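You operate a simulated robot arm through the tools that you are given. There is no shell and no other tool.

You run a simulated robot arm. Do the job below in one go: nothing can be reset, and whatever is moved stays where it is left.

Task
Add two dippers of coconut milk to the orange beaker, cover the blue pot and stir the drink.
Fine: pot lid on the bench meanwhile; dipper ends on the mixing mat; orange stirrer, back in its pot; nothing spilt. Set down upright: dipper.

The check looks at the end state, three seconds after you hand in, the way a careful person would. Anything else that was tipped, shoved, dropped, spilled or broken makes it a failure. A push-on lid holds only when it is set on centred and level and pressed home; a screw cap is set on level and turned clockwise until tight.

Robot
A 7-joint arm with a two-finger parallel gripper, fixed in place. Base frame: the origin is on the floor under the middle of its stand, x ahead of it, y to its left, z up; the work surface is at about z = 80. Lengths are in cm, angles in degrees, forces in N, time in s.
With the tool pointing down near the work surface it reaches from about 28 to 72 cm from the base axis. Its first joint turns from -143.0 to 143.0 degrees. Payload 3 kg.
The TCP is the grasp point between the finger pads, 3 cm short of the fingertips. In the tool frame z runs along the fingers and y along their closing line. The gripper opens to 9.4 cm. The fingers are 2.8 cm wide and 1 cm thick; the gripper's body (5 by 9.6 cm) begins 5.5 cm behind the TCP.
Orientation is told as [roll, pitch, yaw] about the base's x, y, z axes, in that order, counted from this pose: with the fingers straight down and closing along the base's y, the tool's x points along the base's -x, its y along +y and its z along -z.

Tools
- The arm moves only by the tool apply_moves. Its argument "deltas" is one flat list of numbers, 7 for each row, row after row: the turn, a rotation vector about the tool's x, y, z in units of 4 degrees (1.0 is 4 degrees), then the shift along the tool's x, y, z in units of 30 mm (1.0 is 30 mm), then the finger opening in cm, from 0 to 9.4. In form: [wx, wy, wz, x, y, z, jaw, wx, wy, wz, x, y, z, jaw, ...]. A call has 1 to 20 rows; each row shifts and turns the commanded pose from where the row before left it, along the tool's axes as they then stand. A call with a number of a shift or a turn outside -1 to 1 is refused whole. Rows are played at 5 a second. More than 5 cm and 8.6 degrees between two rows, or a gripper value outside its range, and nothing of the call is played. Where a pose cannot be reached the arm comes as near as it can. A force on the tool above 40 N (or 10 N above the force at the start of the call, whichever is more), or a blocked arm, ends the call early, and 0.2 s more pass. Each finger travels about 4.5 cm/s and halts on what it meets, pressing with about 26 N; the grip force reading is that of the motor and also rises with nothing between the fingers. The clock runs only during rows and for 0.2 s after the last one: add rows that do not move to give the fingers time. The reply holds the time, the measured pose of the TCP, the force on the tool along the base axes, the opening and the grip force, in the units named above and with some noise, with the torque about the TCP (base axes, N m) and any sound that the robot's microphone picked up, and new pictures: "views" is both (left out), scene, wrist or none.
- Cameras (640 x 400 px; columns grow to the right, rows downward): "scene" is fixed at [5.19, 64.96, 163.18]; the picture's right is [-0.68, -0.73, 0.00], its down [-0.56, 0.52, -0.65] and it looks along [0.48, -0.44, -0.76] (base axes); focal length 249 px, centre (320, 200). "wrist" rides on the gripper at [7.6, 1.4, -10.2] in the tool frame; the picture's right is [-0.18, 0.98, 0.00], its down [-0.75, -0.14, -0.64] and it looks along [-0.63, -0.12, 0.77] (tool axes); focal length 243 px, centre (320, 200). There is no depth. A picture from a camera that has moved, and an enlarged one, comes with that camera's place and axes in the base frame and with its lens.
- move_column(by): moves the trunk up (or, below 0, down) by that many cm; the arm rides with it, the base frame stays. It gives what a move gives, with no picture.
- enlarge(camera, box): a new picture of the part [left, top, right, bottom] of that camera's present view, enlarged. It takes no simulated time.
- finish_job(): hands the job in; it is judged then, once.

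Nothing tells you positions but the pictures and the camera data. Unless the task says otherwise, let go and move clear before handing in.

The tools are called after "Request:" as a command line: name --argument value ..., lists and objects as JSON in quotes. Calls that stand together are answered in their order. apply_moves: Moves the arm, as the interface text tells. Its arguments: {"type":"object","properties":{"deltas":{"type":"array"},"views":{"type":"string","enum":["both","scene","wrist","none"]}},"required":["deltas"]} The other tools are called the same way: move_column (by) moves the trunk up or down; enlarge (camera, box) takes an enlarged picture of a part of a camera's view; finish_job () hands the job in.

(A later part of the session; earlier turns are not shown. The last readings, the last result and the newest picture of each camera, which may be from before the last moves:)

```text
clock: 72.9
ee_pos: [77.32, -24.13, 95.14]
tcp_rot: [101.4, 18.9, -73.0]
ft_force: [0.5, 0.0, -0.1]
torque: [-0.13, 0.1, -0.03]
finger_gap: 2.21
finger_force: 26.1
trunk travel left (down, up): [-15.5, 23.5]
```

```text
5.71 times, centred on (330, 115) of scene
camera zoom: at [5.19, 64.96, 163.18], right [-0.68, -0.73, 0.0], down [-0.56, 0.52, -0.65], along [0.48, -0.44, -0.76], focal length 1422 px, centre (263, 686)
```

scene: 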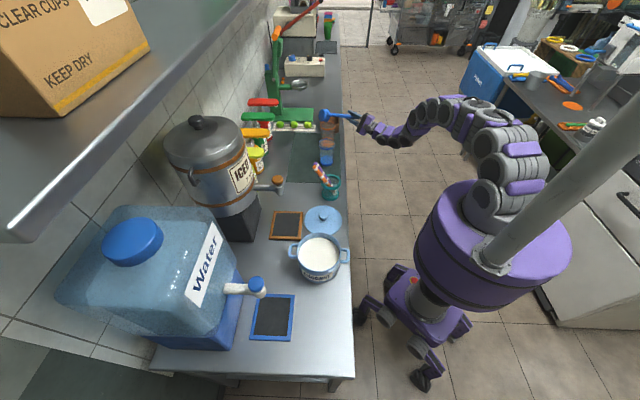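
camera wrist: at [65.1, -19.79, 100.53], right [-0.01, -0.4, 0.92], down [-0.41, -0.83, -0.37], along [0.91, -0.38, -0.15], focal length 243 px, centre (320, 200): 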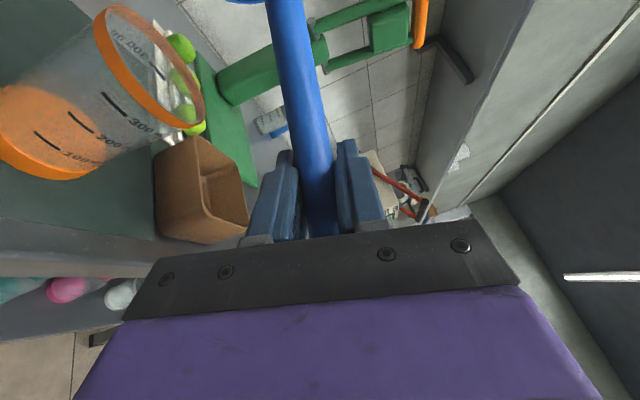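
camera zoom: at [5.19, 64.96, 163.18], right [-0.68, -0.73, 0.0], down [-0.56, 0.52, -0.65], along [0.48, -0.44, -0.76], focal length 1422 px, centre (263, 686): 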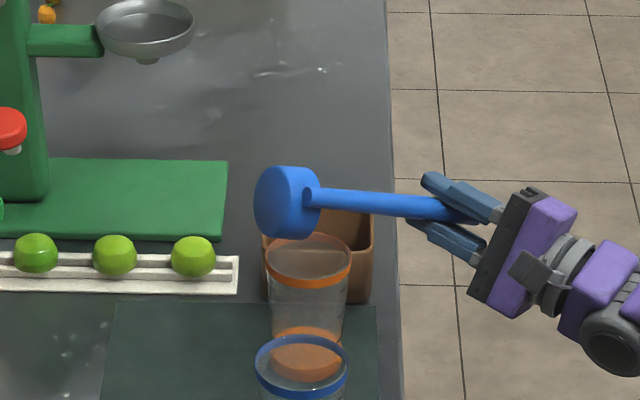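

The full tilt at pour height is now reachable, and the lip sits over the beaker. I'll raise slightly and rotate back upright.

Request:
apply_moves --deltas '[0, 0, 0, 0.324, 0.927, 0.187, 0, 0.5, 0, -0.866, 0.0935, 0.2757, 0.054, 0, 0.5, 0, -0.866, 0.0935, 0.2757, 0.054, 0, 0.5, 0, -0.866, 0.0935, 0.2757, 0.054, 0, 0.5, 0, -0.866, 0.0935, 0.2757, 0.054, 0, 0.5, 0, -0.866, 0.0935, 0.2757, 0.054, 0, 0.5, 0, -0.866, 0.0935, 0.2757, 0.054, 0, 0.5, 0, -0.866, 0.0935, 0.2757, 0.054, 0, 0.5, 0, -0.866, 0.0935, 0.2757, 0.054, 0, 0.5, 0, -0.866, 0.0935, 0.2757, 0.054, 0, 0.5, 0, -0.866, 0.0935, 0.2757, 0.054, 0, 0.5, 0, -0.866, 0.0935, 0.2757, 0.054, 0, 0.5, 0, -0.866, 0.0935, 0.2757, 0.054, 0, 0.5, 0, -0.866, 0.0935, 0.2757, 0.054, 0, 0.5, 0, -0.866, 0.0935, 0.2757, 0.054, 0]' --views "none"

Request:
apply_moves --deltas '[0.5, 0, -0.866, 0.0935, 0.2757, 0.054, 0, 0.5, 0, -0.866, 0.0935, 0.2757, 0.054, 0, 0.5, 0, -0.866, 0.0935, 0.2757, 0.054, 0, 0.5, 0, -0.866, 0.0935, 0.2757, 0.054, 0, 0.5, 0, -0.866, 0.0935, 0.2757, 0.054, 0, 0.5, 0, -0.866, 0.0935, 0.2757, 0.054, 0, 0.5, 0, -0.866, 0.0935, 0.2757, 0.054, 0, 0.5, 0, -0.866, 0.0935, 0.2757, 0.054, 0, 0.5, 0, -0.866, 0.0935, 0.2757, 0.054, 0, 0.5, 0, -0.866, 0.0935, 0.2757, 0.054, 0, 0.5, 0, -0.866, 0.0935, 0.2757, 0.054, 0, 0.5, 0, -0.866, 0.0935, 0.2757, 0.054, 0, 0.5, 0, -0.866, 0.0935, 0.2757, 0.054, 0, 0.5, 0, -0.866, 0.0935, 0.2757, 0.054, 0, 0, 0, 0, 0, 0, 0, 0]' --views "both"

Request:
enlarge --camera "scene" --box '[270, 50, 390, 180]'

```text
clock: 76.1
ee_pos: [78.4, -19.11, 108.81]
tcp_rot: [71.4, -29.1, -70.1]
ft_force: [-0.1, -0.1, -0.1]
torque: [-0.08, 0.04, 0.01]
finger_gap: 2.25
finger_force: 26.1
trunk travel left (down, up): [-15.5, 23.5]
```

```text
clock: 79.3
ee_pos: [81.6, -8.51, 111.09]
tcp_rot: [8.6, -60.4, -22.4]
ft_force: [0.3, 0.4, -1.4]
torque: [0.01, 0.03, 0.0]
finger_gap: 2.23
finger_force: 25.7
out of reach, approached as far as the arm can: row 13, 14
trunk travel left (down, up): [-15.5, 23.5]
camera wrist: at [69.61, -3.85, 109.69], right [0.34, 0.91, 0.23], down [-0.24, -0.16, 0.96], along [0.91, -0.38, 0.17], focal length 243 px, centre (320, 200)
```

scene: 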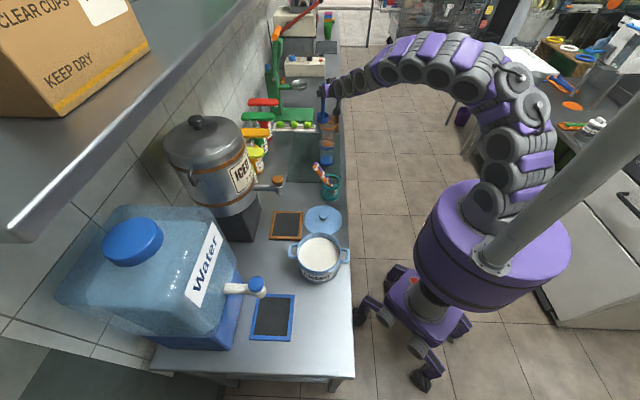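
wrist: 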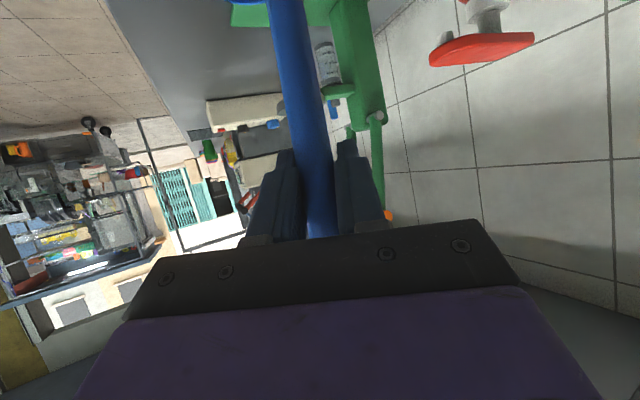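

```text
3.08 times, centred on (330, 115) of scene
camera zoom: at [5.19, 64.96, 163.18], right [-0.68, -0.73, 0.0], down [-0.56, 0.52, -0.65], along [0.48, -0.44, -0.76], focal length 766 px, centre (289, 462)
```

zoom: 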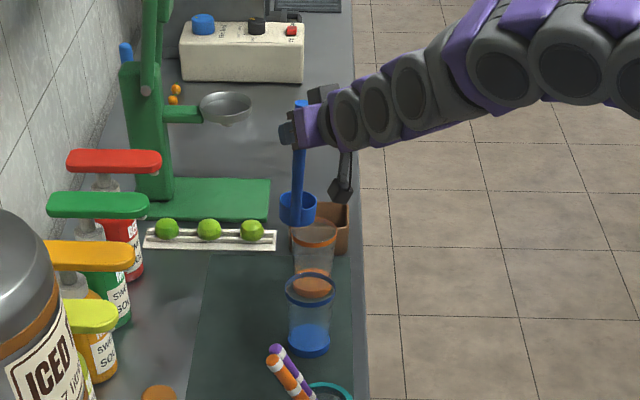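

Near-upright at z 111 is just out of reach with the trunk this low. I'll drop to the real start height, z ≈ 108, and finish the last step to see whether it's reachable.

Request:
apply_moves --deltas '[0, 0, 0, 0.86, 0.07, 0.5, 0, 0.5, 0, -0.866, 0.0935, 0.2757, 0.054, 0, 0, 0, 0, 0, 0, 0, 0]' --views "none"

```text
clock: 80.1
ee_pos: [81.93, -7.23, 108.03]
tcp_rot: [0.5, -60.7, -15.3]
ft_force: [0.1, 0.3, -0.6]
torque: [-0.03, 0.04, -0.01]
finger_gap: 2.24
finger_force: 25.8
trunk travel left (down, up): [-15.5, 23.5]
```

Both ends of the pour are reachable with the trunk about 10–12 cm down. Now I'll go to scoop: nudge the trunk up 2 cm, swing around the blue beaker and retract inward.

Request:
move_column --by 2

Request:
apply_moves --deltas '[0, 0, 0, 0.109, 0.753, -0.322, 0, 0, 0, 0, 0.109, 0.753, -0.322, 0, 0, 0, 0, 0.109, 0.753, -0.322, 0, 0, 0, 0, 0.109, 0.753, -0.322, 0, 0, 0, 0, 0.109, 0.753, -0.322, 0, 0, 0, 0, 0.142, -0.148, -0.802, 0, 0, 0, 0, 0.142, -0.148, -0.802, 0, 0, 0, 0, 0.142, -0.148, -0.802, 0, 0, 0, 0, 0.142, -0.148, -0.802, 0, 0, 0, 0, 0.142, -0.148, -0.802, 0, 0, 0, 0, 0.142, -0.148, -0.802, 0, 0, 0, 0, 0, 0, 0, 0]' --views "scene"

```text
clock: 80.8
ee_pos: [81.92, -7.08, 110.05]
tcp_rot: [0.6, -60.7, -15.5]
ft_force: [-0.3, -0.6, -1.2]
torque: [0.03, 0.01, 0.01]
finger_gap: 2.23
finger_force: 25.6
trunk travel left (down, up): [-17.5, 21.5]
```

```text
clock: 83.4
ee_pos: [65.81, 6.3, 115.95]
tcp_rot: [0.5, -60.7, -15.3]
ft_force: [0.7, 0.3, -0.7]
torque: [0.03, 0.01, 0.02]
finger_gap: 2.25
finger_force: 25.4
trunk travel left (down, up): [-17.5, 21.5]
```

scene: 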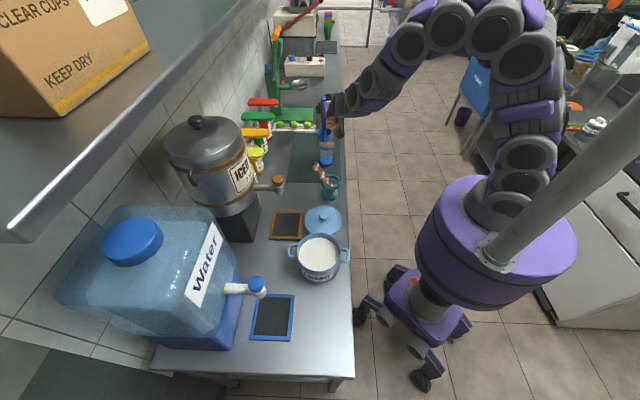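

Clear of the beakers. I'll yaw the tool to azimuth 30° and move inward around the stirrers.

Request:
apply_moves --deltas '[-0.866, 0.175, -0.5, 0, 0, 0, 0, -0.866, 0, -0.5, 0, 0, 0, 0, -0.866, 0, -0.5, 0, 0, 0, 0, -0.866, 0, -0.5, 0, 0, 0, 0, -0.866, 0, -0.5, 0, 0, 0, 0, -0.866, 0, -0.5, 0, 0, 0, 0, -0.866, 0, -0.5, 0, 0, 0, 0, -0.866, 0, -0.5, 0, 0, 0, 0, -0.866, 0, -0.5, 0, 0, 0, 0, -0.866, 0, -0.5, 0, 0, 0, 0, -0.866, 0, -0.5, 0, 0, 0, 0, -0.27, 0, -0.155, 0, 0, 0, 0, 0, 0, 0, 0.429, 0.649, -0.742, 0, 0, 0, 0, 0.429, 0.649, -0.742, 0, 0, 0, 0, 0.429, 0.649, -0.742, 0, 0, 0, 0, 0.429, 0.649, -0.742, 0, 0, 0, 0, 0.429, 0.649, -0.742, 0, 0, 0, 0, 0, 0, 0, 0]' --views "both"

```text
clock: 87.2
ee_pos: [54.6, 6.82, 116.71]
tcp_rot: [0.4, -60.2, 30.0]
ft_force: [-0.6, -0.2, -0.8]
torque: [0.0, 0.03, 0.0]
finger_gap: 2.23
finger_force: 25.8
out of reach, approached as far as the arm can: row 16, 17
trunk travel left (down, up): [-17.5, 21.5]
camera wrist: at [42.92, 1.71, 115.08], right [-0.42, 0.89, 0.16], down [-0.08, -0.22, 0.97], along [0.9, 0.39, 0.17], focal length 243 px, centre (320, 200)
```

scene: 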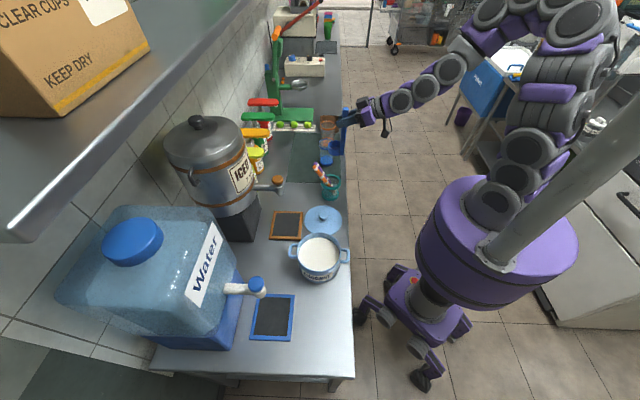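
wrist: 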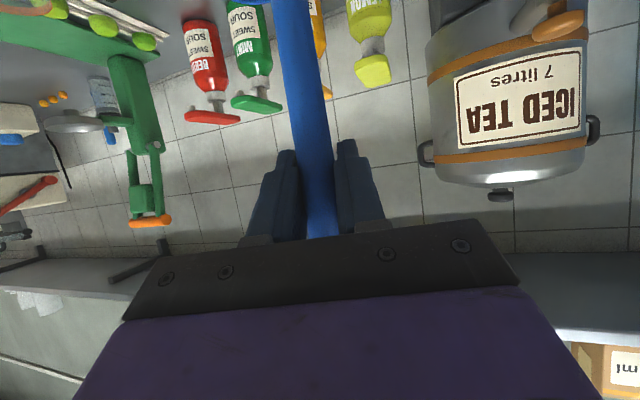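

That pose is too close in for the lowered trunk, so I'll raise the trunk back to its starting height and continue.

Request:
move_column --by 10

Request:
apply_moves --deltas '[0, 0, 0, 0.72, 0, 0.417, 0, 0, 0, 0, 0.72, 0, 0.417, 0, 0, 0, 0, 0.72, 0, 0.417, 0, 0, 0, 0, 0.72, 0, 0.417, 0, 0, 0, 0, 0.3, 0.5, -0.5, 0, 0, 0, 0, 0.3, 0.5, -0.5, 0, 0, 0, 0, 0, 0, 0, 0]' --views "scene"

```text
clock: 88.5
ee_pos: [54.61, 6.8, 126.68]
tcp_rot: [0.4, -60.2, 30.2]
ft_force: [0.0, -0.3, -0.6]
torque: [0.02, 0.01, 0.01]
finger_gap: 2.23
finger_force: 25.8
trunk travel left (down, up): [-27.5, 11.5]
```

```text
clock: 90.1
ee_pos: [55.01, 7.86, 119.24]
tcp_rot: [0.7, -60.3, 30.1]
ft_force: [0.0, 0.1, -1.0]
torque: [0.0, 0.05, 0.0]
finger_gap: 2.21
finger_force: 26.0
out of reach, approached as far as the arm can: row 2, 3, 5, 6
trunk travel left (down, up): [-27.5, 11.5]
```

scene: 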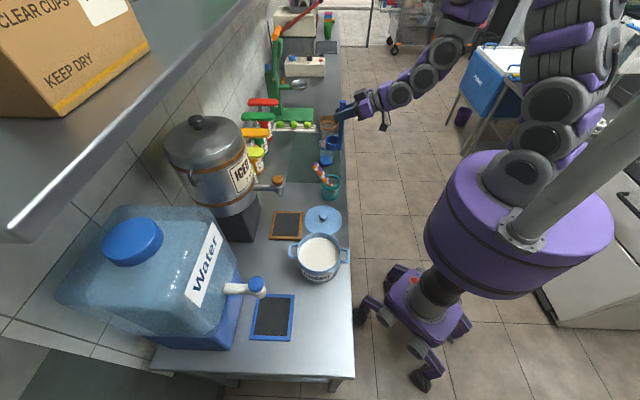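

A wrist limit blocks this azimuth close in. I'll back out, return to azimuth -15°, which is also the pour azimuth, and approach the pot that way.

Request:
apply_moves --deltas '[0, 0, 0, -0.5, 0, 0.866, 0, 0, 0, 0, -0.5, 0, 0.866, 0, 0.866, 0, 0.5, 0, 0, 0, 0, 0.866, 0, 0.5, 0, 0, 0, 0, 0.866, 0, 0.5, 0, 0, 0, 0, 0.866, 0, 0.5, 0, 0, 0, 0, 0.866, 0, 0.5, 0, 0, 0, 0, 0.866, 0, 0.5, 0, 0, 0, 0, 0.866, 0, 0.5, 0, 0, 0, 0, 0.866, 0, 0.5, 0, 0, 0, 0, 0.866, 0, 0.5, 0, 0, 0, 0, 0.866, 0, 0.5, 0, 0, 0, 0, 0.866, 0, 0.5, 0, 0, 0, 0, 0, 0, 0, 0, 0, 0, 0]' --views "scene"

```text
clock: 93.1
ee_pos: [60.3, 11.07, 119.16]
tcp_rot: [0.6, -60.0, -14.2]
ft_force: [-0.2, 0.4, -1.3]
torque: [0.06, 0.04, 0.01]
finger_gap: 2.21
finger_force: 26.1
trunk travel left (down, up): [-27.5, 11.5]
```

scene: 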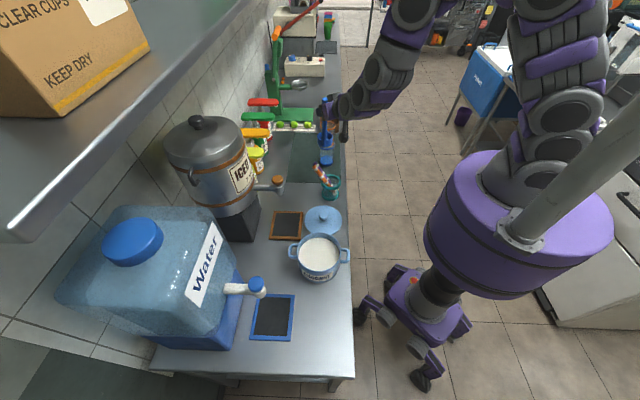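

I'll head diagonally toward the pot, halfway first.

Request:
apply_moves --deltas '[0, 0, 0, 0.547, 0.556, -0.781, 0, 0, 0, 0, 0.547, 0.556, -0.781, 0, 0, 0, 0, 0.547, 0.556, -0.781, 0, 0, 0, 0, 0.547, 0.556, -0.781, 0, 0, 0, 0, 0.547, 0.556, -0.781, 0, 0, 0, 0, 0.547, 0.556, -0.781, 0, 0, 0, 0, 0, 0, 0, 0]' --views "scene"

```text
clock: 94.7
ee_pos: [46.04, 24.64, 117.69]
tcp_rot: [0.5, -60.0, -14.2]
ft_force: [-0.2, 0.6, -0.6]
torque: [0.0, 0.0, 0.04]
finger_gap: 2.23
finger_force: 26.2
trunk travel left (down, up): [-27.5, 11.5]
```

scene: 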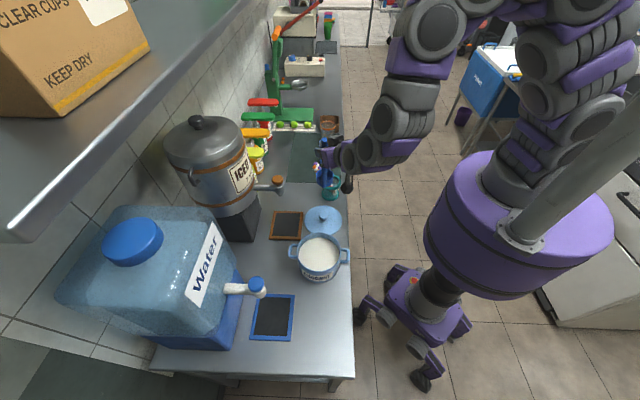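

No limit so far. I'll continue to above the pot.

Request:
apply_moves --deltas '[0, 0, 0, 0.547, 0.556, -0.781, 0, 0, 0, 0, 0.547, 0.556, -0.781, 0, 0, 0, 0, 0.547, 0.556, -0.781, 0, 0, 0, 0, 0.547, 0.556, -0.781, 0, 0, 0, 0, 0.547, 0.556, -0.781, 0, 0, 0, 0, 0.547, 0.6, -0.7, 0, 0, 0, 0, 0, 0, 0, 0]' --views "both"

Request:
enlarge --camera "scene" --box '[260, 160, 400, 290]'

```text
clock: 96.3
ee_pos: [36.79, 34.23, 116.93]
tcp_rot: [3.1, -59.4, -24.4]
ft_force: [0.9, -0.5, -1.3]
torque: [-0.02, 0.0, 0.0]
finger_gap: 2.21
finger_force: 25.9
trunk travel left (down, up): [-27.5, 11.5]
stopped in row 7: the arm was blocked; the commanded pose is now the measured one
camera wrist: at [25.45, 40.38, 115.58], right [0.45, 0.87, 0.19], down [-0.22, -0.09, 0.97], along [0.87, -0.48, 0.15], focal length 243 px, centre (320, 200)
```

scene: 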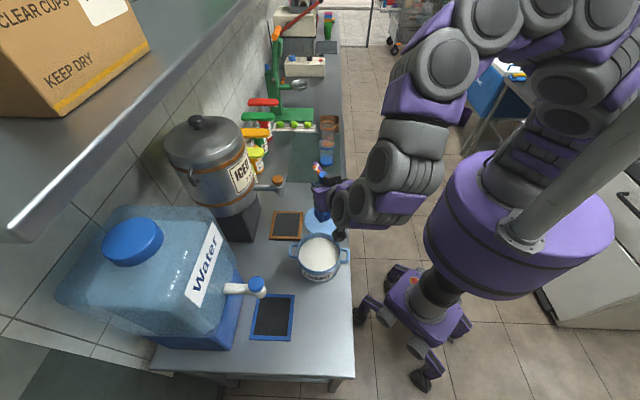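
wrist: 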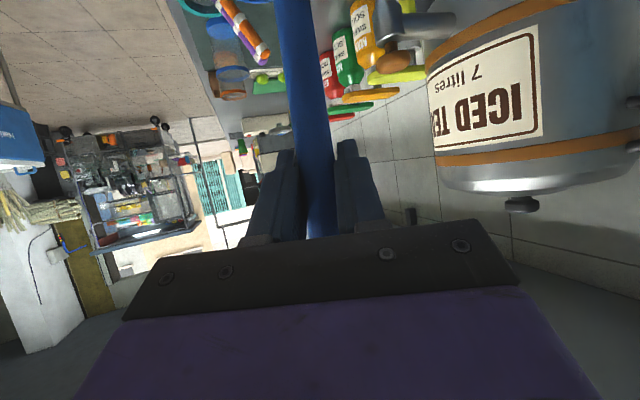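

```text
3.08 times, centred on (330, 225) of scene
camera zoom: at [5.19, 64.96, 163.18], right [-0.68, -0.73, 0.0], down [-0.56, 0.52, -0.65], along [0.48, -0.44, -0.76], focal length 766 px, centre (289, 123)
```

zoom: 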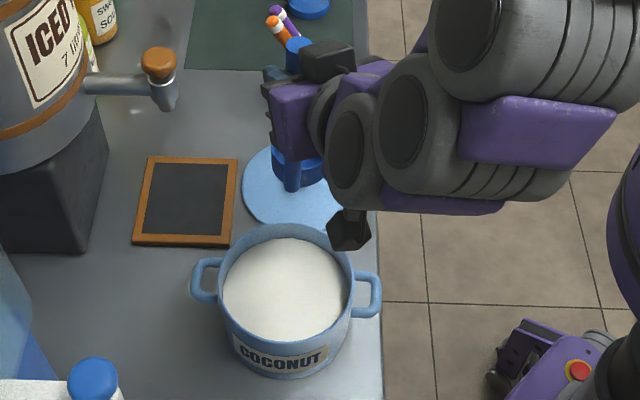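

The arm folded up and blocked at this azimuth. I'll back off, level the dipper again, and return to the wider pose before trying a different azimuth at the pot.

Request:
apply_moves --deltas '[0, 0, 0, -0.58, -0.41, 0.85, 0, 0, 0, 0, -0.58, -0.41, 0.85, 0, 0, 0, 0, -0.58, -0.41, 0.85, 0, 0, 0, 0, -0.58, -0.41, 0.85, 0, 0.775, -0.15, 0, 0, 0, 0, 0, -0.68, 0, -0.392, 0, 0, 0, 0, -0.68, 0, -0.392, 0, 0, 0, 0, -0.68, 0, -0.392, 0, 0, 0, 0, 0, 0, 0, 0, 0, 0, 0]' --views "scene"

```text
clock: 98.3
ee_pos: [46.02, 25.71, 117.74]
tcp_rot: [-0.1, -60.2, -14.1]
ft_force: [0.3, 0.5, -1.1]
torque: [0.04, 0.02, -0.03]
finger_gap: 2.21
finger_force: 26.6
trunk travel left (down, up): [-27.5, 11.5]
```

scene: 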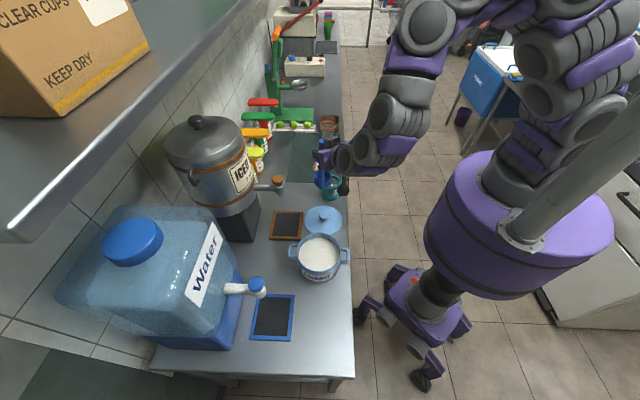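

The dipper is level again at (46, 25.7). I'll try yawing here toward an azimuth pointing away from the base, watching for limits.

Request:
apply_moves --deltas '[-0.866, 0, -0.5, 0, 0, 0, 0, -0.866, 0, -0.5, 0, 0, 0, 0, -0.866, 0, -0.5, 0, 0, 0, 0, -0.866, 0, -0.5, 0, 0, 0, 0, -0.866, 0, -0.5, 0, 0, 0, 0, -0.866, 0, -0.5, 0, 0, 0, 0, -0.866, 0, -0.5, 0, 0, 0, 0, -0.866, 0, -0.5, 0, 0, 0, 0, -0.866, 0, -0.5, 0, 0, 0, 0, -0.866, 0, -0.5, 0, 0, 0, 0, -0.866, 0, -0.5, 0, 0, 0, 0, -0.866, 0, -0.5, 0, 0, 0, 0, -0.866, 0, -0.5, 0, 0, 0, 0, -0.866, 0, -0.5, 0, 0, 0, 0, -0.866, 0, -0.5, 0, 0, 0, 0, 0, 0, 0, 0, 0, 0, 0]' --views "scene"

```text
clock: 101.7
ee_pos: [44.91, 29.05, 117.34]
tcp_rot: [1.4, -60.0, 3.9]
ft_force: [-0.4, -0.2, -0.3]
torque: [0.03, 0.0, 0.02]
finger_gap: 2.24
finger_force: 25.8
out of reach, approached as far as the arm can: row 4, 5, 6, 7, 8, 9, 10, 11, 12, 13, 14, 15
trunk travel left (down, up): [-27.5, 11.5]
```

scene: 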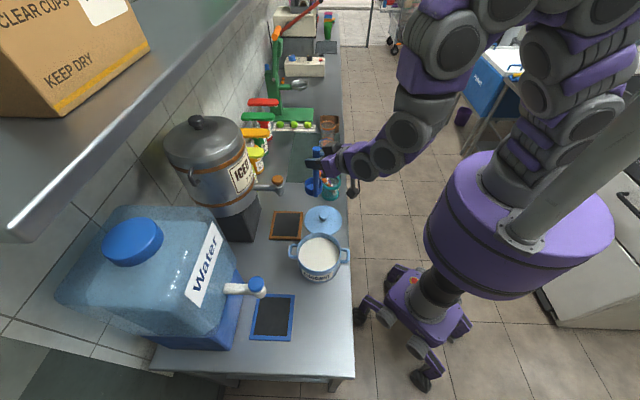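

The elbow's folding limit depends on height relative to the trunk. I'll raise the trunk fully and work lower relative to it near the pot.

Request:
move_column --by 11.5

Request:
apply_moves --deltas '[0.35, 0, 0, 0.818, 0, 0.472, 0, 0, 0, 0, 0.818, 0, 0.472, 0, 0, 0, 0, 0.818, 0, 0.472, 0, 0, 0, 0, 0.818, 0, 0.472, 0, 0, 0, 0, 0.818, 0, 0.472, 0, 0, 0, 0, 0.818, 0, 0.472, 0, -0.65, 0, -0.375, 0, 0, 0, 0, -0.65, 0, -0.375, 0, 0, 0, 0, 0, 0, 0, 0, 0, 0, 0]' --views "scene"

```text
clock: 103.2
ee_pos: [45.01, 29.01, 128.91]
tcp_rot: [1.3, -60.0, 4.0]
ft_force: [0.1, -0.1, -0.4]
torque: [0.04, 0.04, 0.01]
finger_gap: 2.21
finger_force: 26.1
trunk travel left (down, up): [-39.0, 0.0]
```

```text
clock: 105.2
ee_pos: [45.1, 28.94, 111.86]
tcp_rot: [0.0, -60.2, 9.9]
ft_force: [0.9, 0.2, -1.0]
torque: [0.0, 0.03, -0.03]
finger_gap: 2.24
finger_force: 26.0
trunk travel left (down, up): [-39.0, 0.0]
```

scene: 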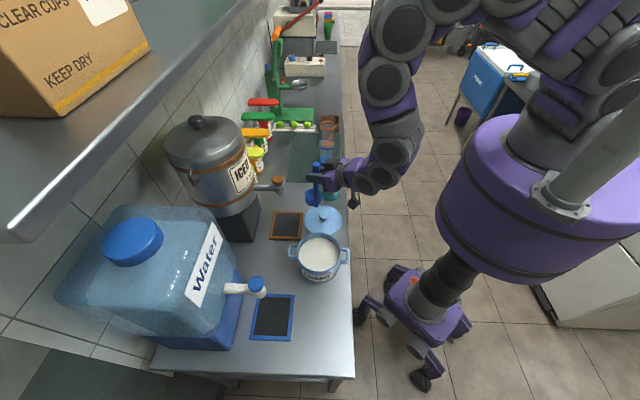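

With the trunk up there's no limit here. I'll move over the pot at this height.

Request:
apply_moves --deltas '[0, 0, 0, 0.37, 0.75, -0.64, 0, 0, 0, 0, 0.37, 0.75, -0.64, 0, 0, 0, 0, 0.37, 0.75, -0.64, 0, 0, 0, 0, 0.37, 0.75, -0.64, 0, 0, 0, 0, 0.37, 0.75, -0.64, 0, 0, 0, 0, 0, 0, 0, 0]' --views "both"

Request:
enlarge --camera "scene" --box '[260, 160, 400, 290]'

```text
clock: 106.8
ee_pos: [34.76, 35.45, 112.33]
tcp_rot: [0.2, -60.0, 5.3]
ft_force: [0.1, -0.4, 0.4]
torque: [0.02, -0.01, 0.0]
finger_gap: 2.2
finger_force: 26.1
trunk travel left (down, up): [-39.0, 0.0]
stopped in row 6: the arm was blocked; the commanded pose is now the measured one
camera wrist: at [21.98, 35.63, 110.77], right [0.0, 0.99, 0.16], down [-0.17, -0.16, 0.97], along [0.99, -0.02, 0.16], focal length 243 px, centre (320, 200)
```

scene: 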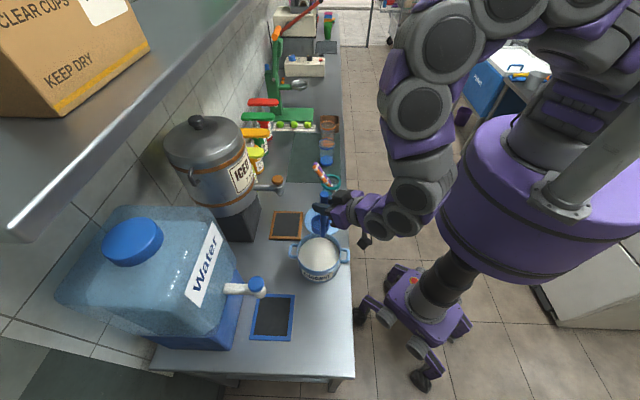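
wrist: 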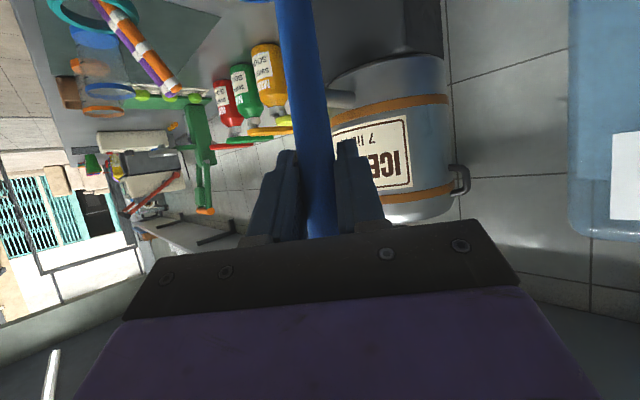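

```text
3.08 times, centred on (330, 225) of scene
camera zoom: at [5.19, 64.96, 163.18], right [-0.68, -0.73, 0.0], down [-0.56, 0.52, -0.65], along [0.48, -0.44, -0.76], focal length 766 px, centre (289, 123)
```

zoom: 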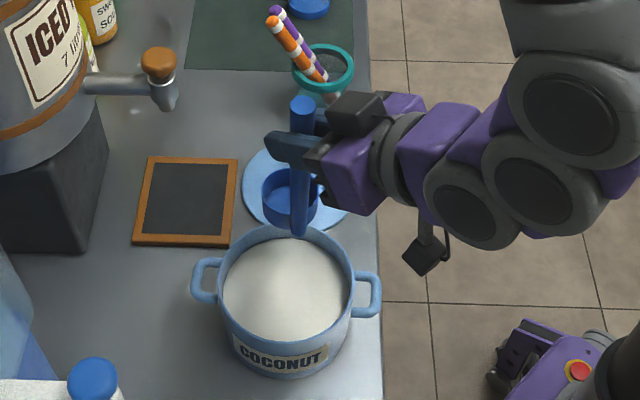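

Pointing this way the wrist sits too close to the base. I'll back out and yaw so the tool comes at the pot from the bench-front side, pointing to +y, which keeps the wrist farther out.

Request:
apply_moves --deltas '[0, 0, 0, -0.593, -0.613, 0.578, 0, 0, 0, 0, -0.593, -0.613, 0.578, 0, 0, 0, 0, -0.593, -0.613, 0.578, 0, 0, 0, 0, -0.593, -0.613, 0.578, 0, 0, 0, 0, -0.613, -0.49, 0.56, 0, 0, 0, 0, -0.613, -0.49, 0.56, 0, 0, 0, 0, -0.613, -0.49, 0.56, 0, 0, 0, 0, -0.613, -0.49, 0.56, 0, 0, 0, 0, 0, 0, 0, 0]' --views "none"

Request:
apply_moves --deltas '[-0.866, 0, -0.5, 0, 0, 0, 0, -0.866, 0, -0.5, 0, 0, 0, 0, -0.866, 0, -0.5, 0, 0, 0, 0, -0.866, 0, -0.5, 0, 0, 0, 0, -0.866, 0, -0.5, 0, 0, 0, 0, -0.866, 0, -0.5, 0, 0, 0, 0, -0.866, 0, -0.5, 0, 0, 0, 0, -0.866, 0, -0.5, 0, 0, 0, 0, -0.866, 0, -0.5, 0, 0, 0, 0, -0.866, 0, -0.5, 0, 0, 0, 0, -0.866, 0, -0.5, 0, 0, 0, 0, -0.866, 0, -0.5, 0, 0, 0, 0, -0.866, 0, -0.5, 0, 0, 0, 0, -0.866, 0, -0.5, 0, 0, 0, 0, -0.866, 0, -0.5, 0, 0, 0, 0, -0.866, 0, -0.5, 0, 0, 0, 0, 0, 0, 0, 0, 0, 0, 0]' --views "scene"

```text
clock: 108.8
ee_pos: [54.72, 24.31, 118.07]
tcp_rot: [0.1, -60.1, 5.7]
ft_force: [0.2, -0.2, -1.1]
torque: [-0.03, 0.01, 0.0]
finger_gap: 2.22
finger_force: 26.2
trunk travel left (down, up): [-39.0, 0.0]
```

```text
clock: 112.4
ee_pos: [55.02, 24.34, 117.87]
tcp_rot: [-0.1, -60.0, 69.8]
ft_force: [-0.8, -0.3, -1.0]
torque: [-0.03, -0.01, 0.02]
finger_gap: 2.25
finger_force: 26.0
trunk travel left (down, up): [-39.0, 0.0]
```

scene: 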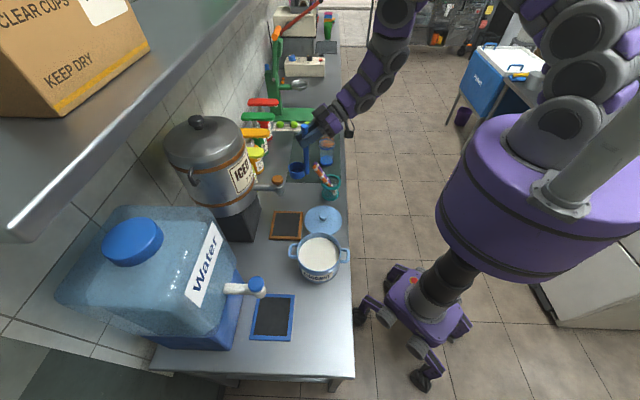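

Azimuth 70° is reached without limits. I'll shift toward the pot and continue yawing.

Request:
apply_moves --deltas '[0, 0, 0, 0.022, 0.74, 0.297, 0, 0, 0, 0, 0.022, 0.74, 0.297, 0, 0, 0, 0, 0.022, 0.74, 0.297, 0, 0, 0, 0, 0.022, 0.74, 0.297, 0, 0, 0, 0, 0.022, 0.74, 0.297, 0, 0, 0, 0, 0.022, 0.74, 0.297, 0, -0.866, 0, -0.5, 0, 0, 0, 0, -0.866, 0, -0.5, 0, 0, 0, 0, -0.866, 0, -0.5, 0, 0, 0, 0, -0.866, 0, -0.5, 0, 0, 0, 0, -0.866, 0, -0.5, 0, 0, 0, 0, -0.866, 0, -0.5, 0, 0, 0, 0, -0.866, 0, -0.5, 0, 0, 0, 0, 0, 0, 0, 0, 0, 0, 0]' --views "scene"

```text
clock: 115.4
ee_pos: [43.99, 33.06, 115.03]
tcp_rot: [-0.3, -60.1, 98.0]
ft_force: [-0.1, 0.0, -1.4]
torque: [-0.02, 0.02, 0.01]
finger_gap: 2.21
finger_force: 26.0
trunk travel left (down, up): [-39.0, 0.0]
```

scene: 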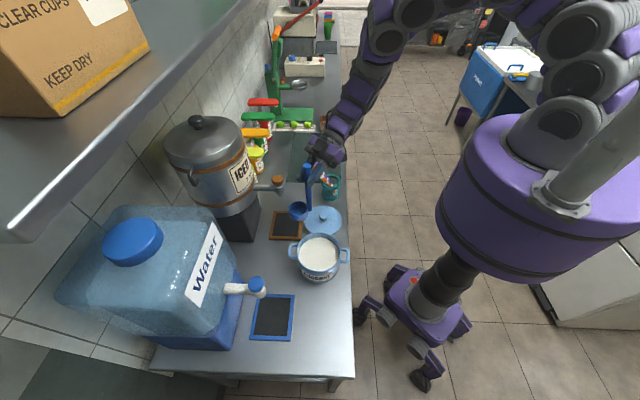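

That works freely. I'll bring the cup over the pot's centre at z ≈ 110.

Request:
apply_moves --deltas '[0, 0, 0, 0.22, 0.81, 0.452, 0, 0, 0, 0, 0.22, 0.81, 0.452, 0, 0, 0, 0, 0.22, 0.81, 0.452, 0, 0, 0, 0, 0.22, 0.81, 0.452, 0, 0, 0, 0, 0, 0, 0, 0]' --views "both"

Request:
enlarge --camera "scene" --box '[260, 170, 380, 290]'

```text
clock: 116.6
ee_pos: [33.89, 34.93, 109.75]
tcp_rot: [-0.3, -60.0, 97.9]
ft_force: [0.5, 0.3, -1.5]
torque: [-0.03, 0.05, -0.01]
finger_gap: 2.23
finger_force: 26.2
trunk travel left (down, up): [-39.0, 0.0]
camera wrist: at [34.1, 22.13, 108.24], right [-0.99, -0.04, 0.16], down [0.16, -0.16, 0.97], along [-0.01, 0.99, 0.16], focal length 243 px, centre (320, 200)
```

scene: 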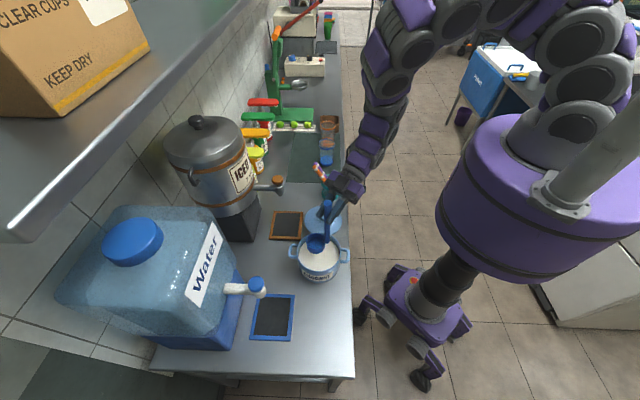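
wrist: 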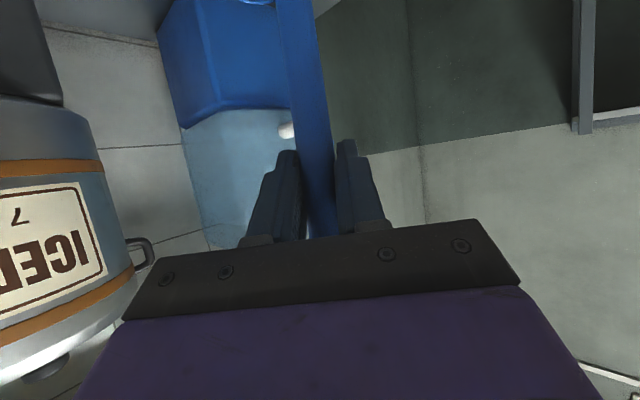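

```text
3.33 times, centred on (320, 230) of scene
camera zoom: at [5.19, 64.96, 163.18], right [-0.68, -0.73, 0.0], down [-0.56, 0.52, -0.65], along [0.48, -0.44, -0.76], focal length 830 px, centre (320, 100)
```

zoom: 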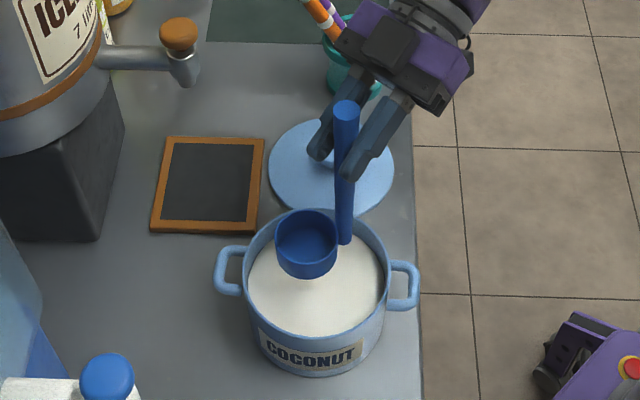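

The cup is centred over the milk and the handle is inside the rim. I'll lower slowly into the milk.

Request:
apply_moves --deltas '[0, 0, 0, 0.35, 0, 0.2, 0, 0, 0, 0, 0.3, 0, 0.173, 0, 0, 0, 0, 0.26, 0, 0.15, 0, 0, 0, 0, 0.26, 0, 0.15, 0, 0, 0, 0, 0.22, 0, 0.127, 0, 0, 0, 0, 0.22, 0, 0.127, 0, 0, 0, 0, 0.22, 0, 0.127, 0, 0, 0, 0, 0.22, 0, 0.127, 0, 0, 0, 0, 0.22, 0, 0.127, 0, 0, 0, 0, 0.22, 0, 0.127, 0, 0, 0, 0, 0.22, 0, 0.127, 0, 0, 0, 0, 0.22, 0, 0.127, 0, 0, 0, 0, 0.2, 0, 0.115, 0, 0, 0, 0, 0, 0, 0, 0, 0, 0, 0, 0, 0, 0, 0]' --views "both"

Request:
enlarge --camera "scene" --box '[260, 170, 380, 290]'

```text
clock: 119.8
ee_pos: [34.02, 35.2, 99.21]
tcp_rot: [-0.2, -60.1, 97.7]
ft_force: [0.2, 0.8, -1.6]
torque: [-0.04, 0.03, 0.01]
finger_gap: 2.26
finger_force: 25.8
trunk travel left (down, up): [-39.0, 0.0]
camera wrist: at [34.22, 22.4, 97.61], right [-0.99, -0.04, 0.16], down [0.16, -0.16, 0.97], along [-0.01, 0.99, 0.16], focal length 243 px, centre (320, 200)
```

scene: 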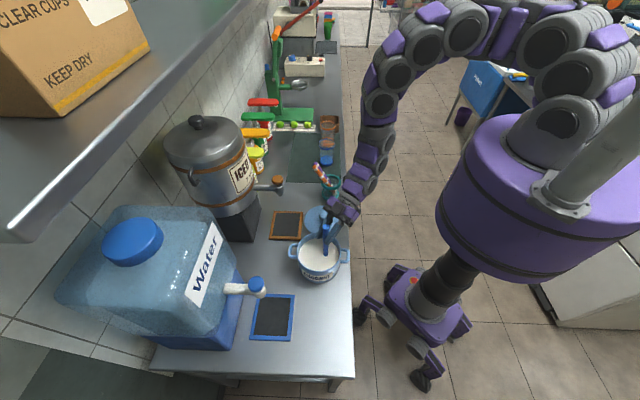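
wrist: 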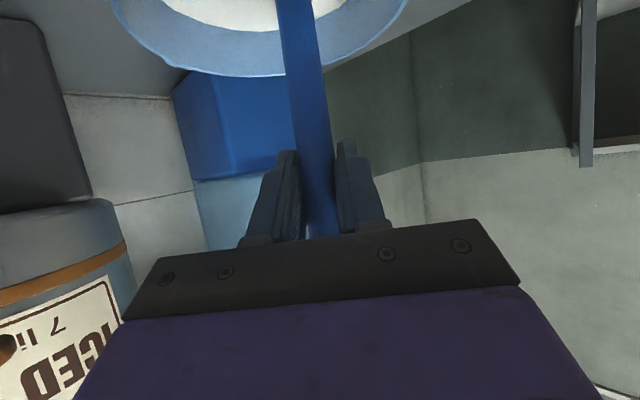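

```text
3.33 times, centred on (320, 230) of scene
camera zoom: at [5.19, 64.96, 163.18], right [-0.68, -0.73, 0.0], down [-0.56, 0.52, -0.65], along [0.48, -0.44, -0.76], focal length 830 px, centre (320, 100)
```

zoom: 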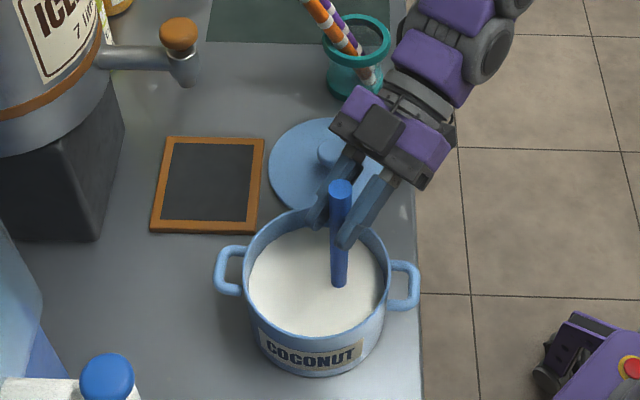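

The cup is fully under. I'll lift slowly and straight.

Request:
apply_moves --deltas '[0, 0, 0, -0.1, 0, -0.058, 0, 0, 0, 0, -0.17, 0, -0.098, 0, 0, 0, 0, -0.2, 0, -0.115, 0, 0, 0, 0, -0.2, 0, -0.115, 0, 0, 0, 0, -0.2, 0, -0.115, 0, 0, 0, 0, -0.2, 0, -0.115, 0, 0, 0, 0, -0.2, 0, -0.115, 0, 0, 0, 0, -0.2, 0, -0.115, 0, 0, 0, 0, -0.2, 0, -0.115, 0, 0, 0, 0, -0.2, 0, -0.115, 0, 0, 0, 0, -0.2, 0, -0.115, 0, 0, 0, 0, -0.2, 0, -0.115, 0, 0, 0, 0, -0.2, 0, -0.115, 0, 0, 0, 0, -0.2, 0, -0.115, 0, 0, 0, 0, -0.2, 0, -0.115, 0, 0, 0, 0, -0.2, 0, -0.115, 0, 0, 0, 0, -0.1, 0, -0.058, 0, 0, 0, 0, 0, 0, 0, 0]' --views "scene"

Request:
enlarge --camera "scene" --box '[260, 170, 380, 290]'

```text
clock: 123.6
ee_pos: [33.94, 35.18, 110.14]
tcp_rot: [-0.3, -60.1, 97.8]
ft_force: [-0.8, 0.3, -2.7]
torque: [-0.03, 0.05, -0.01]
finger_gap: 2.25
finger_force: 26.3
trunk travel left (down, up): [-39.0, 0.0]
```

scene: 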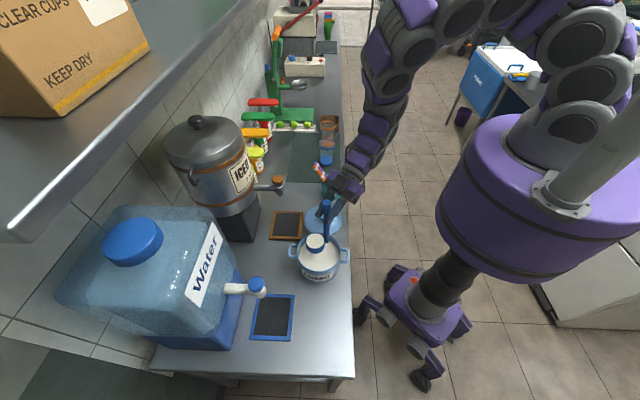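

```text
3.33 times, centred on (320, 230) of scene
camera zoom: at [5.19, 64.96, 163.18], right [-0.68, -0.73, 0.0], down [-0.56, 0.52, -0.65], along [0.48, -0.44, -0.76], focal length 830 px, centre (320, 100)
```

zoom: 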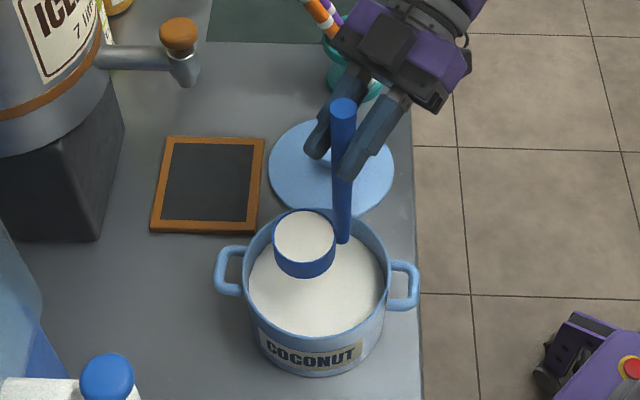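

The first dipper is full to near the brim and the load rose about 1.3 N. I'll raise and move gently back along the known path.

Request:
apply_moves --deltas '[0, 0, 0, -0.12, 0, -0.07, 0, 0, 0, 0, -0.242, 0, -0.14, 0, 0, 0, 0, -0.242, 0, -0.14, 0, 0, 0, 0, -0.242, 0, -0.14, 0, 0, 0, 0, -0.242, 0, -0.14, 0, 0, 0, 0, -0.242, 0, -0.14, 0, 0, 0, 0, -0.12, 0, -0.07, 0, 0, 0, 0, 0.036, -0.2, -0.06, 0, 0, 0, 0, 0.0725, -0.405, -0.125, 0, 0, 0, 0, 0.0725, -0.405, -0.125, 0, 0, 0, 0, 0.0725, -0.405, -0.125, 0, 0, 0, 0, 0.0725, -0.405, -0.125, 0, 0, 0, 0, 0.0725, -0.405, -0.125, 0, 0, 0, 0, 0.0725, -0.405, -0.125, 0, 0, 0, 0, 0.0725, -0.405, -0.125, 0, 0, 0, 0, 0.036, -0.2, -0.06, 0, 0, 0, 0, 0, 0, 0, 0]' --views "scene"

Request:
apply_moves --deltas '[0.4, 0, 0.23, 0, 0, 0, 0, 0.7, 0, 0.4, 0, 0, 0, 0, 0.7, 0, 0.4, 0, 0, 0, 0, 0.7, 0, 0.4, 0, 0, 0, 0, 0.7, 0, 0.4, 0, 0, 0, 0, 0.7, 0, 0.4, 0, 0, 0, 0, 0.7, 0, 0.4, 0, 0, 0, 0, 0.7, 0, 0.4, 0, 0, 0, 0, 0.7, 0, 0.4, 0, 0, 0, 0, 0.4, 0, 0.23, 0, 0, 0, 0, 0, 0, 0, 0, 0, 0, 0]' --views "scene"

Request:
enlarge --camera "scene" --box '[260, 130, 380, 280]'

```text
clock: 127.2
ee_pos: [44.15, 33.16, 115.11]
tcp_rot: [-0.1, -60.0, 97.9]
ft_force: [-0.1, -0.1, -2.3]
torque: [-0.08, 0.0, -0.04]
finger_gap: 2.24
finger_force: 25.9
trunk travel left (down, up): [-39.0, 0.0]
```

scene: 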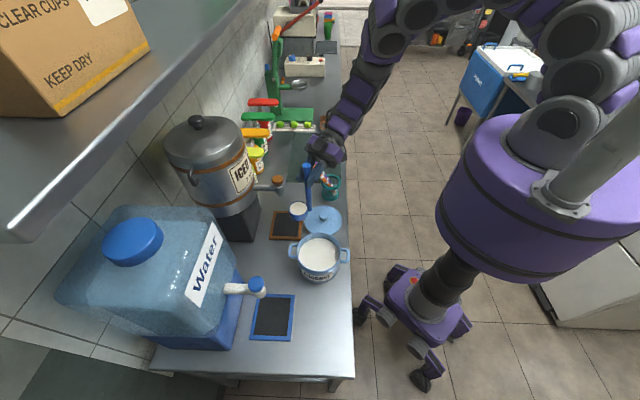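

```text
clock: 129.6
ee_pos: [44.08, 33.06, 115.18]
tcp_rot: [-0.5, -60.1, 68.6]
ft_force: [0.1, 0.5, -1.3]
torque: [-0.05, 0.04, 0.0]
finger_gap: 2.27
finger_force: 26.5
trunk travel left (down, up): [-39.0, 0.0]
```

scene: 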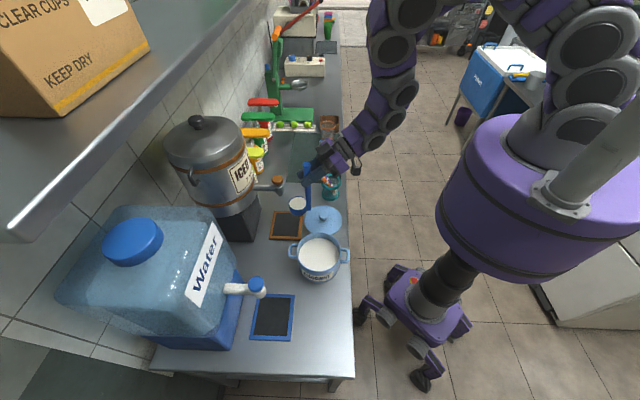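

```text
2.67 times, centred on (320, 205) of scene
camera zoom: at [5.19, 64.96, 163.18], right [-0.68, -0.73, 0.0], down [-0.56, 0.52, -0.65], along [0.48, -0.44, -0.76], focal length 664 px, centre (320, 187)
```

zoom: 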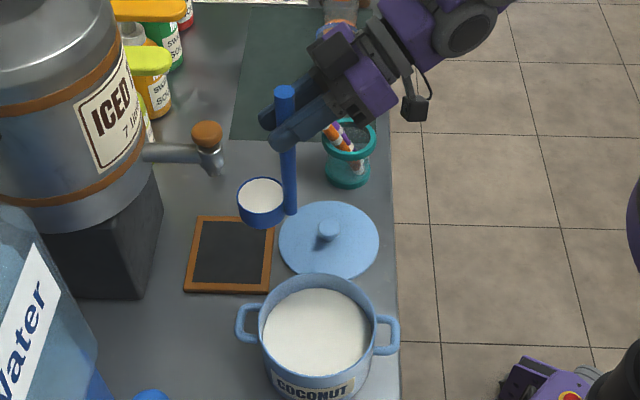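

No spill. I'll continue gently to (54, 22, 119), then yaw back to the pour azimuth.

Request:
apply_moves --deltas '[0, 0, 0, 0.001, -0.22, -0.13, 0, -0.1, 0, 0, 0.002, -0.442, -0.257, 0, 0, 0, 0, 0.002, -0.442, -0.257, 0, 0, 0, 0, 0.002, -0.442, -0.257, 0, 0, 0, 0, 0.002, -0.442, -0.257, 0, 0, 0, 0, 0.002, -0.442, -0.257, 0, 0, 0, 0, 0.002, -0.442, -0.257, 0, 0, 0, 0, 0.002, -0.442, -0.257, 0, 0, 0, 0, 0.002, -0.442, -0.257, 0, 0, 0, 0, 0.002, -0.442, -0.257, 0, 0, 0, 0, 0.001, -0.22, -0.13, 0, 0, 0, 0, 0, 0, 0, 0]' --views "none"

Request:
apply_moves --deltas '[0.4, 0, 0.23, 0, 0, 0, 0, 0.758, 0, 0.4375, 0, 0, 0, 0, 0.758, 0, 0.4375, 0, 0, 0, 0, 0.758, 0, 0.4375, 0, 0, 0, 0, 0.758, 0, 0.4375, 0, 0, 0, 0, 0.758, 0, 0.4375, 0, 0, 0, 0, 0.758, 0, 0.4375, 0, 0, 0, 0, 0.758, 0, 0.4375, 0, 0, 0, 0, 0.758, 0, 0.4375, 0, 0, 0, 0, 0.758, 0, 0.4375, 0, 0, 0, 0, 0.758, 0, 0.4375, 0, 0, 0, 0, 0.758, 0, 0.4375, 0, 0, 0, 0, 0.758, 0, 0.4375, 0, 0, 0, 0, 0.4, 0, 0.23, 0, 0, 0, 0, 0, 0, 0, 0, 0, 0, 0]' --views "scene"

```text
clock: 132.2
ee_pos: [53.95, 21.86, 118.89]
tcp_rot: [0.0, -60.1, 68.5]
ft_force: [-0.2, -0.6, -0.6]
torque: [-0.06, 0.05, 0.01]
finger_gap: 2.27
finger_force: 26.3
trunk travel left (down, up): [-39.0, 0.0]
```

```text
clock: 135.4
ee_pos: [53.9, 21.74, 118.87]
tcp_rot: [0.0, -60.1, 22.7]
ft_force: [0.5, -0.2, -1.7]
torque: [0.01, 0.03, 0.02]
finger_gap: 2.27
finger_force: 25.6
trunk travel left (down, up): [-39.0, 0.0]
```

scene: 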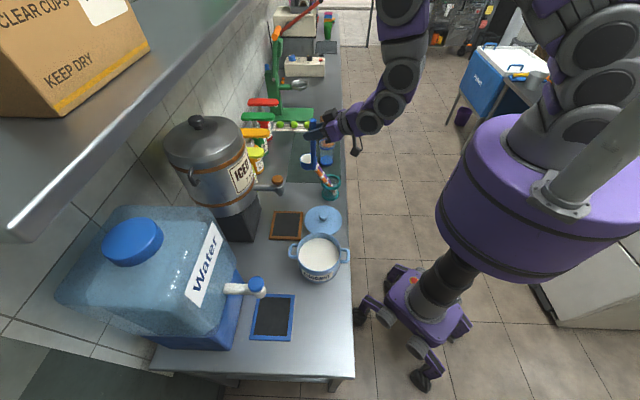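

Still steady. I'll continue over the stirrers at height to (64, 9, 119) and yaw the rest of the way to -15°.

Request:
apply_moves --deltas '[0, 0, 0, -0.034, -0.236, 0.058, 0, 0, 0, 0, -0.067, -0.473, 0.116, 0, 0, 0, 0, -0.067, -0.473, 0.116, 0, 0, 0, 0, -0.067, -0.473, 0.116, 0, 0, 0, 0, -0.067, -0.473, 0.116, 0, 0, 0, 0, -0.067, -0.473, 0.116, 0, 0, 0, 0, -0.067, -0.473, 0.116, 0, 0, 0, 0, -0.067, -0.473, 0.116, 0, 0, 0, 0, -0.067, -0.473, 0.116, 0, 0, 0, 0, -0.067, -0.473, 0.116, 0, 0, 0, 0, -0.067, -0.473, 0.116, 0, 0, 0, 0, -0.034, -0.236, 0.058, 0, 0, 0, 0, 0, 0, 0, 0]' --views "none"

Request:
apply_moves --deltas '[0.4, 0, 0.231, 0, 0, 0, 0, 0.736, 0, 0.425, 0, 0, 0, 0, 0.736, 0, 0.425, 0, 0, 0, 0, 0.736, 0, 0.425, 0, 0, 0, 0, 0.736, 0, 0.425, 0, 0, 0, 0, 0.736, 0, 0.425, 0, 0, 0, 0, 0.736, 0, 0.425, 0, 0, 0, 0, 0.736, 0, 0.425, 0, 0, 0, 0, 0.736, 0, 0.425, 0, 0, 0, 0, 0.736, 0, 0.425, 0, 0, 0, 0, 0.736, 0, 0.425, 0, 0, 0, 0, 0.4, 0, 0.231, 0, 0, 0, 0, 0, 0, 0, 0, 0, 0, 0]' --views "scene"

Request:
enlarge --camera "scene" --box '[270, 50, 390, 200]'

```text
clock: 138.2
ee_pos: [64.1, 9.05, 119.0]
tcp_rot: [0.2, -60.0, 22.6]
ft_force: [-0.5, -0.4, -2.1]
torque: [0.0, 0.05, 0.01]
finger_gap: 2.26
finger_force: 26.2
trunk travel left (down, up): [-39.0, 0.0]
```

```text
clock: 141.0
ee_pos: [64.07, 9.13, 118.88]
tcp_rot: [0.2, -60.0, -15.0]
ft_force: [-1.0, -0.8, -1.7]
torque: [0.03, 0.02, -0.01]
finger_gap: 2.23
finger_force: 25.7
trunk travel left (down, up): [-39.0, 0.0]
```

scene: 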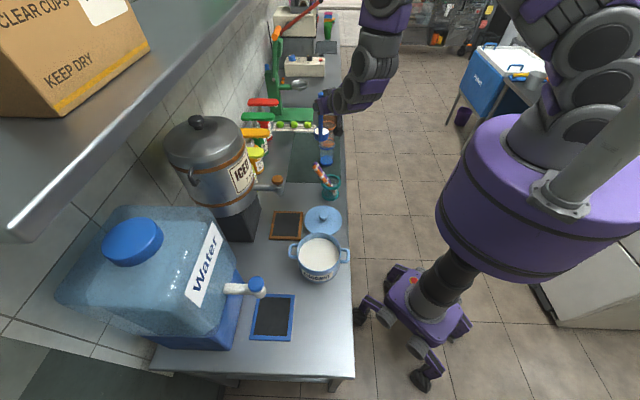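

```text
2.67 times, centred on (330, 125) of scene
camera zoom: at [5.19, 64.96, 163.18], right [-0.68, -0.73, 0.0], down [-0.56, 0.52, -0.65], along [0.48, -0.44, -0.76], focal length 664 px, centre (293, 400)
```

zoom: 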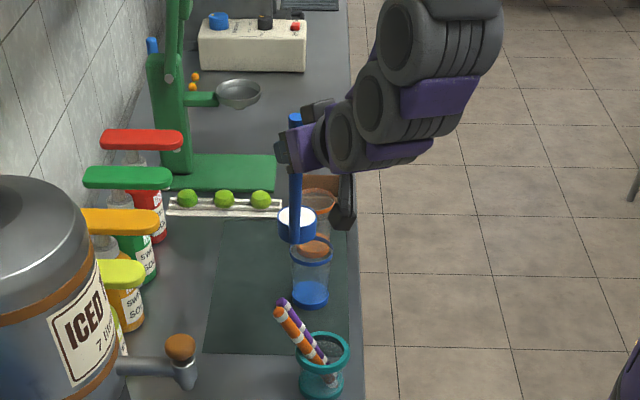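

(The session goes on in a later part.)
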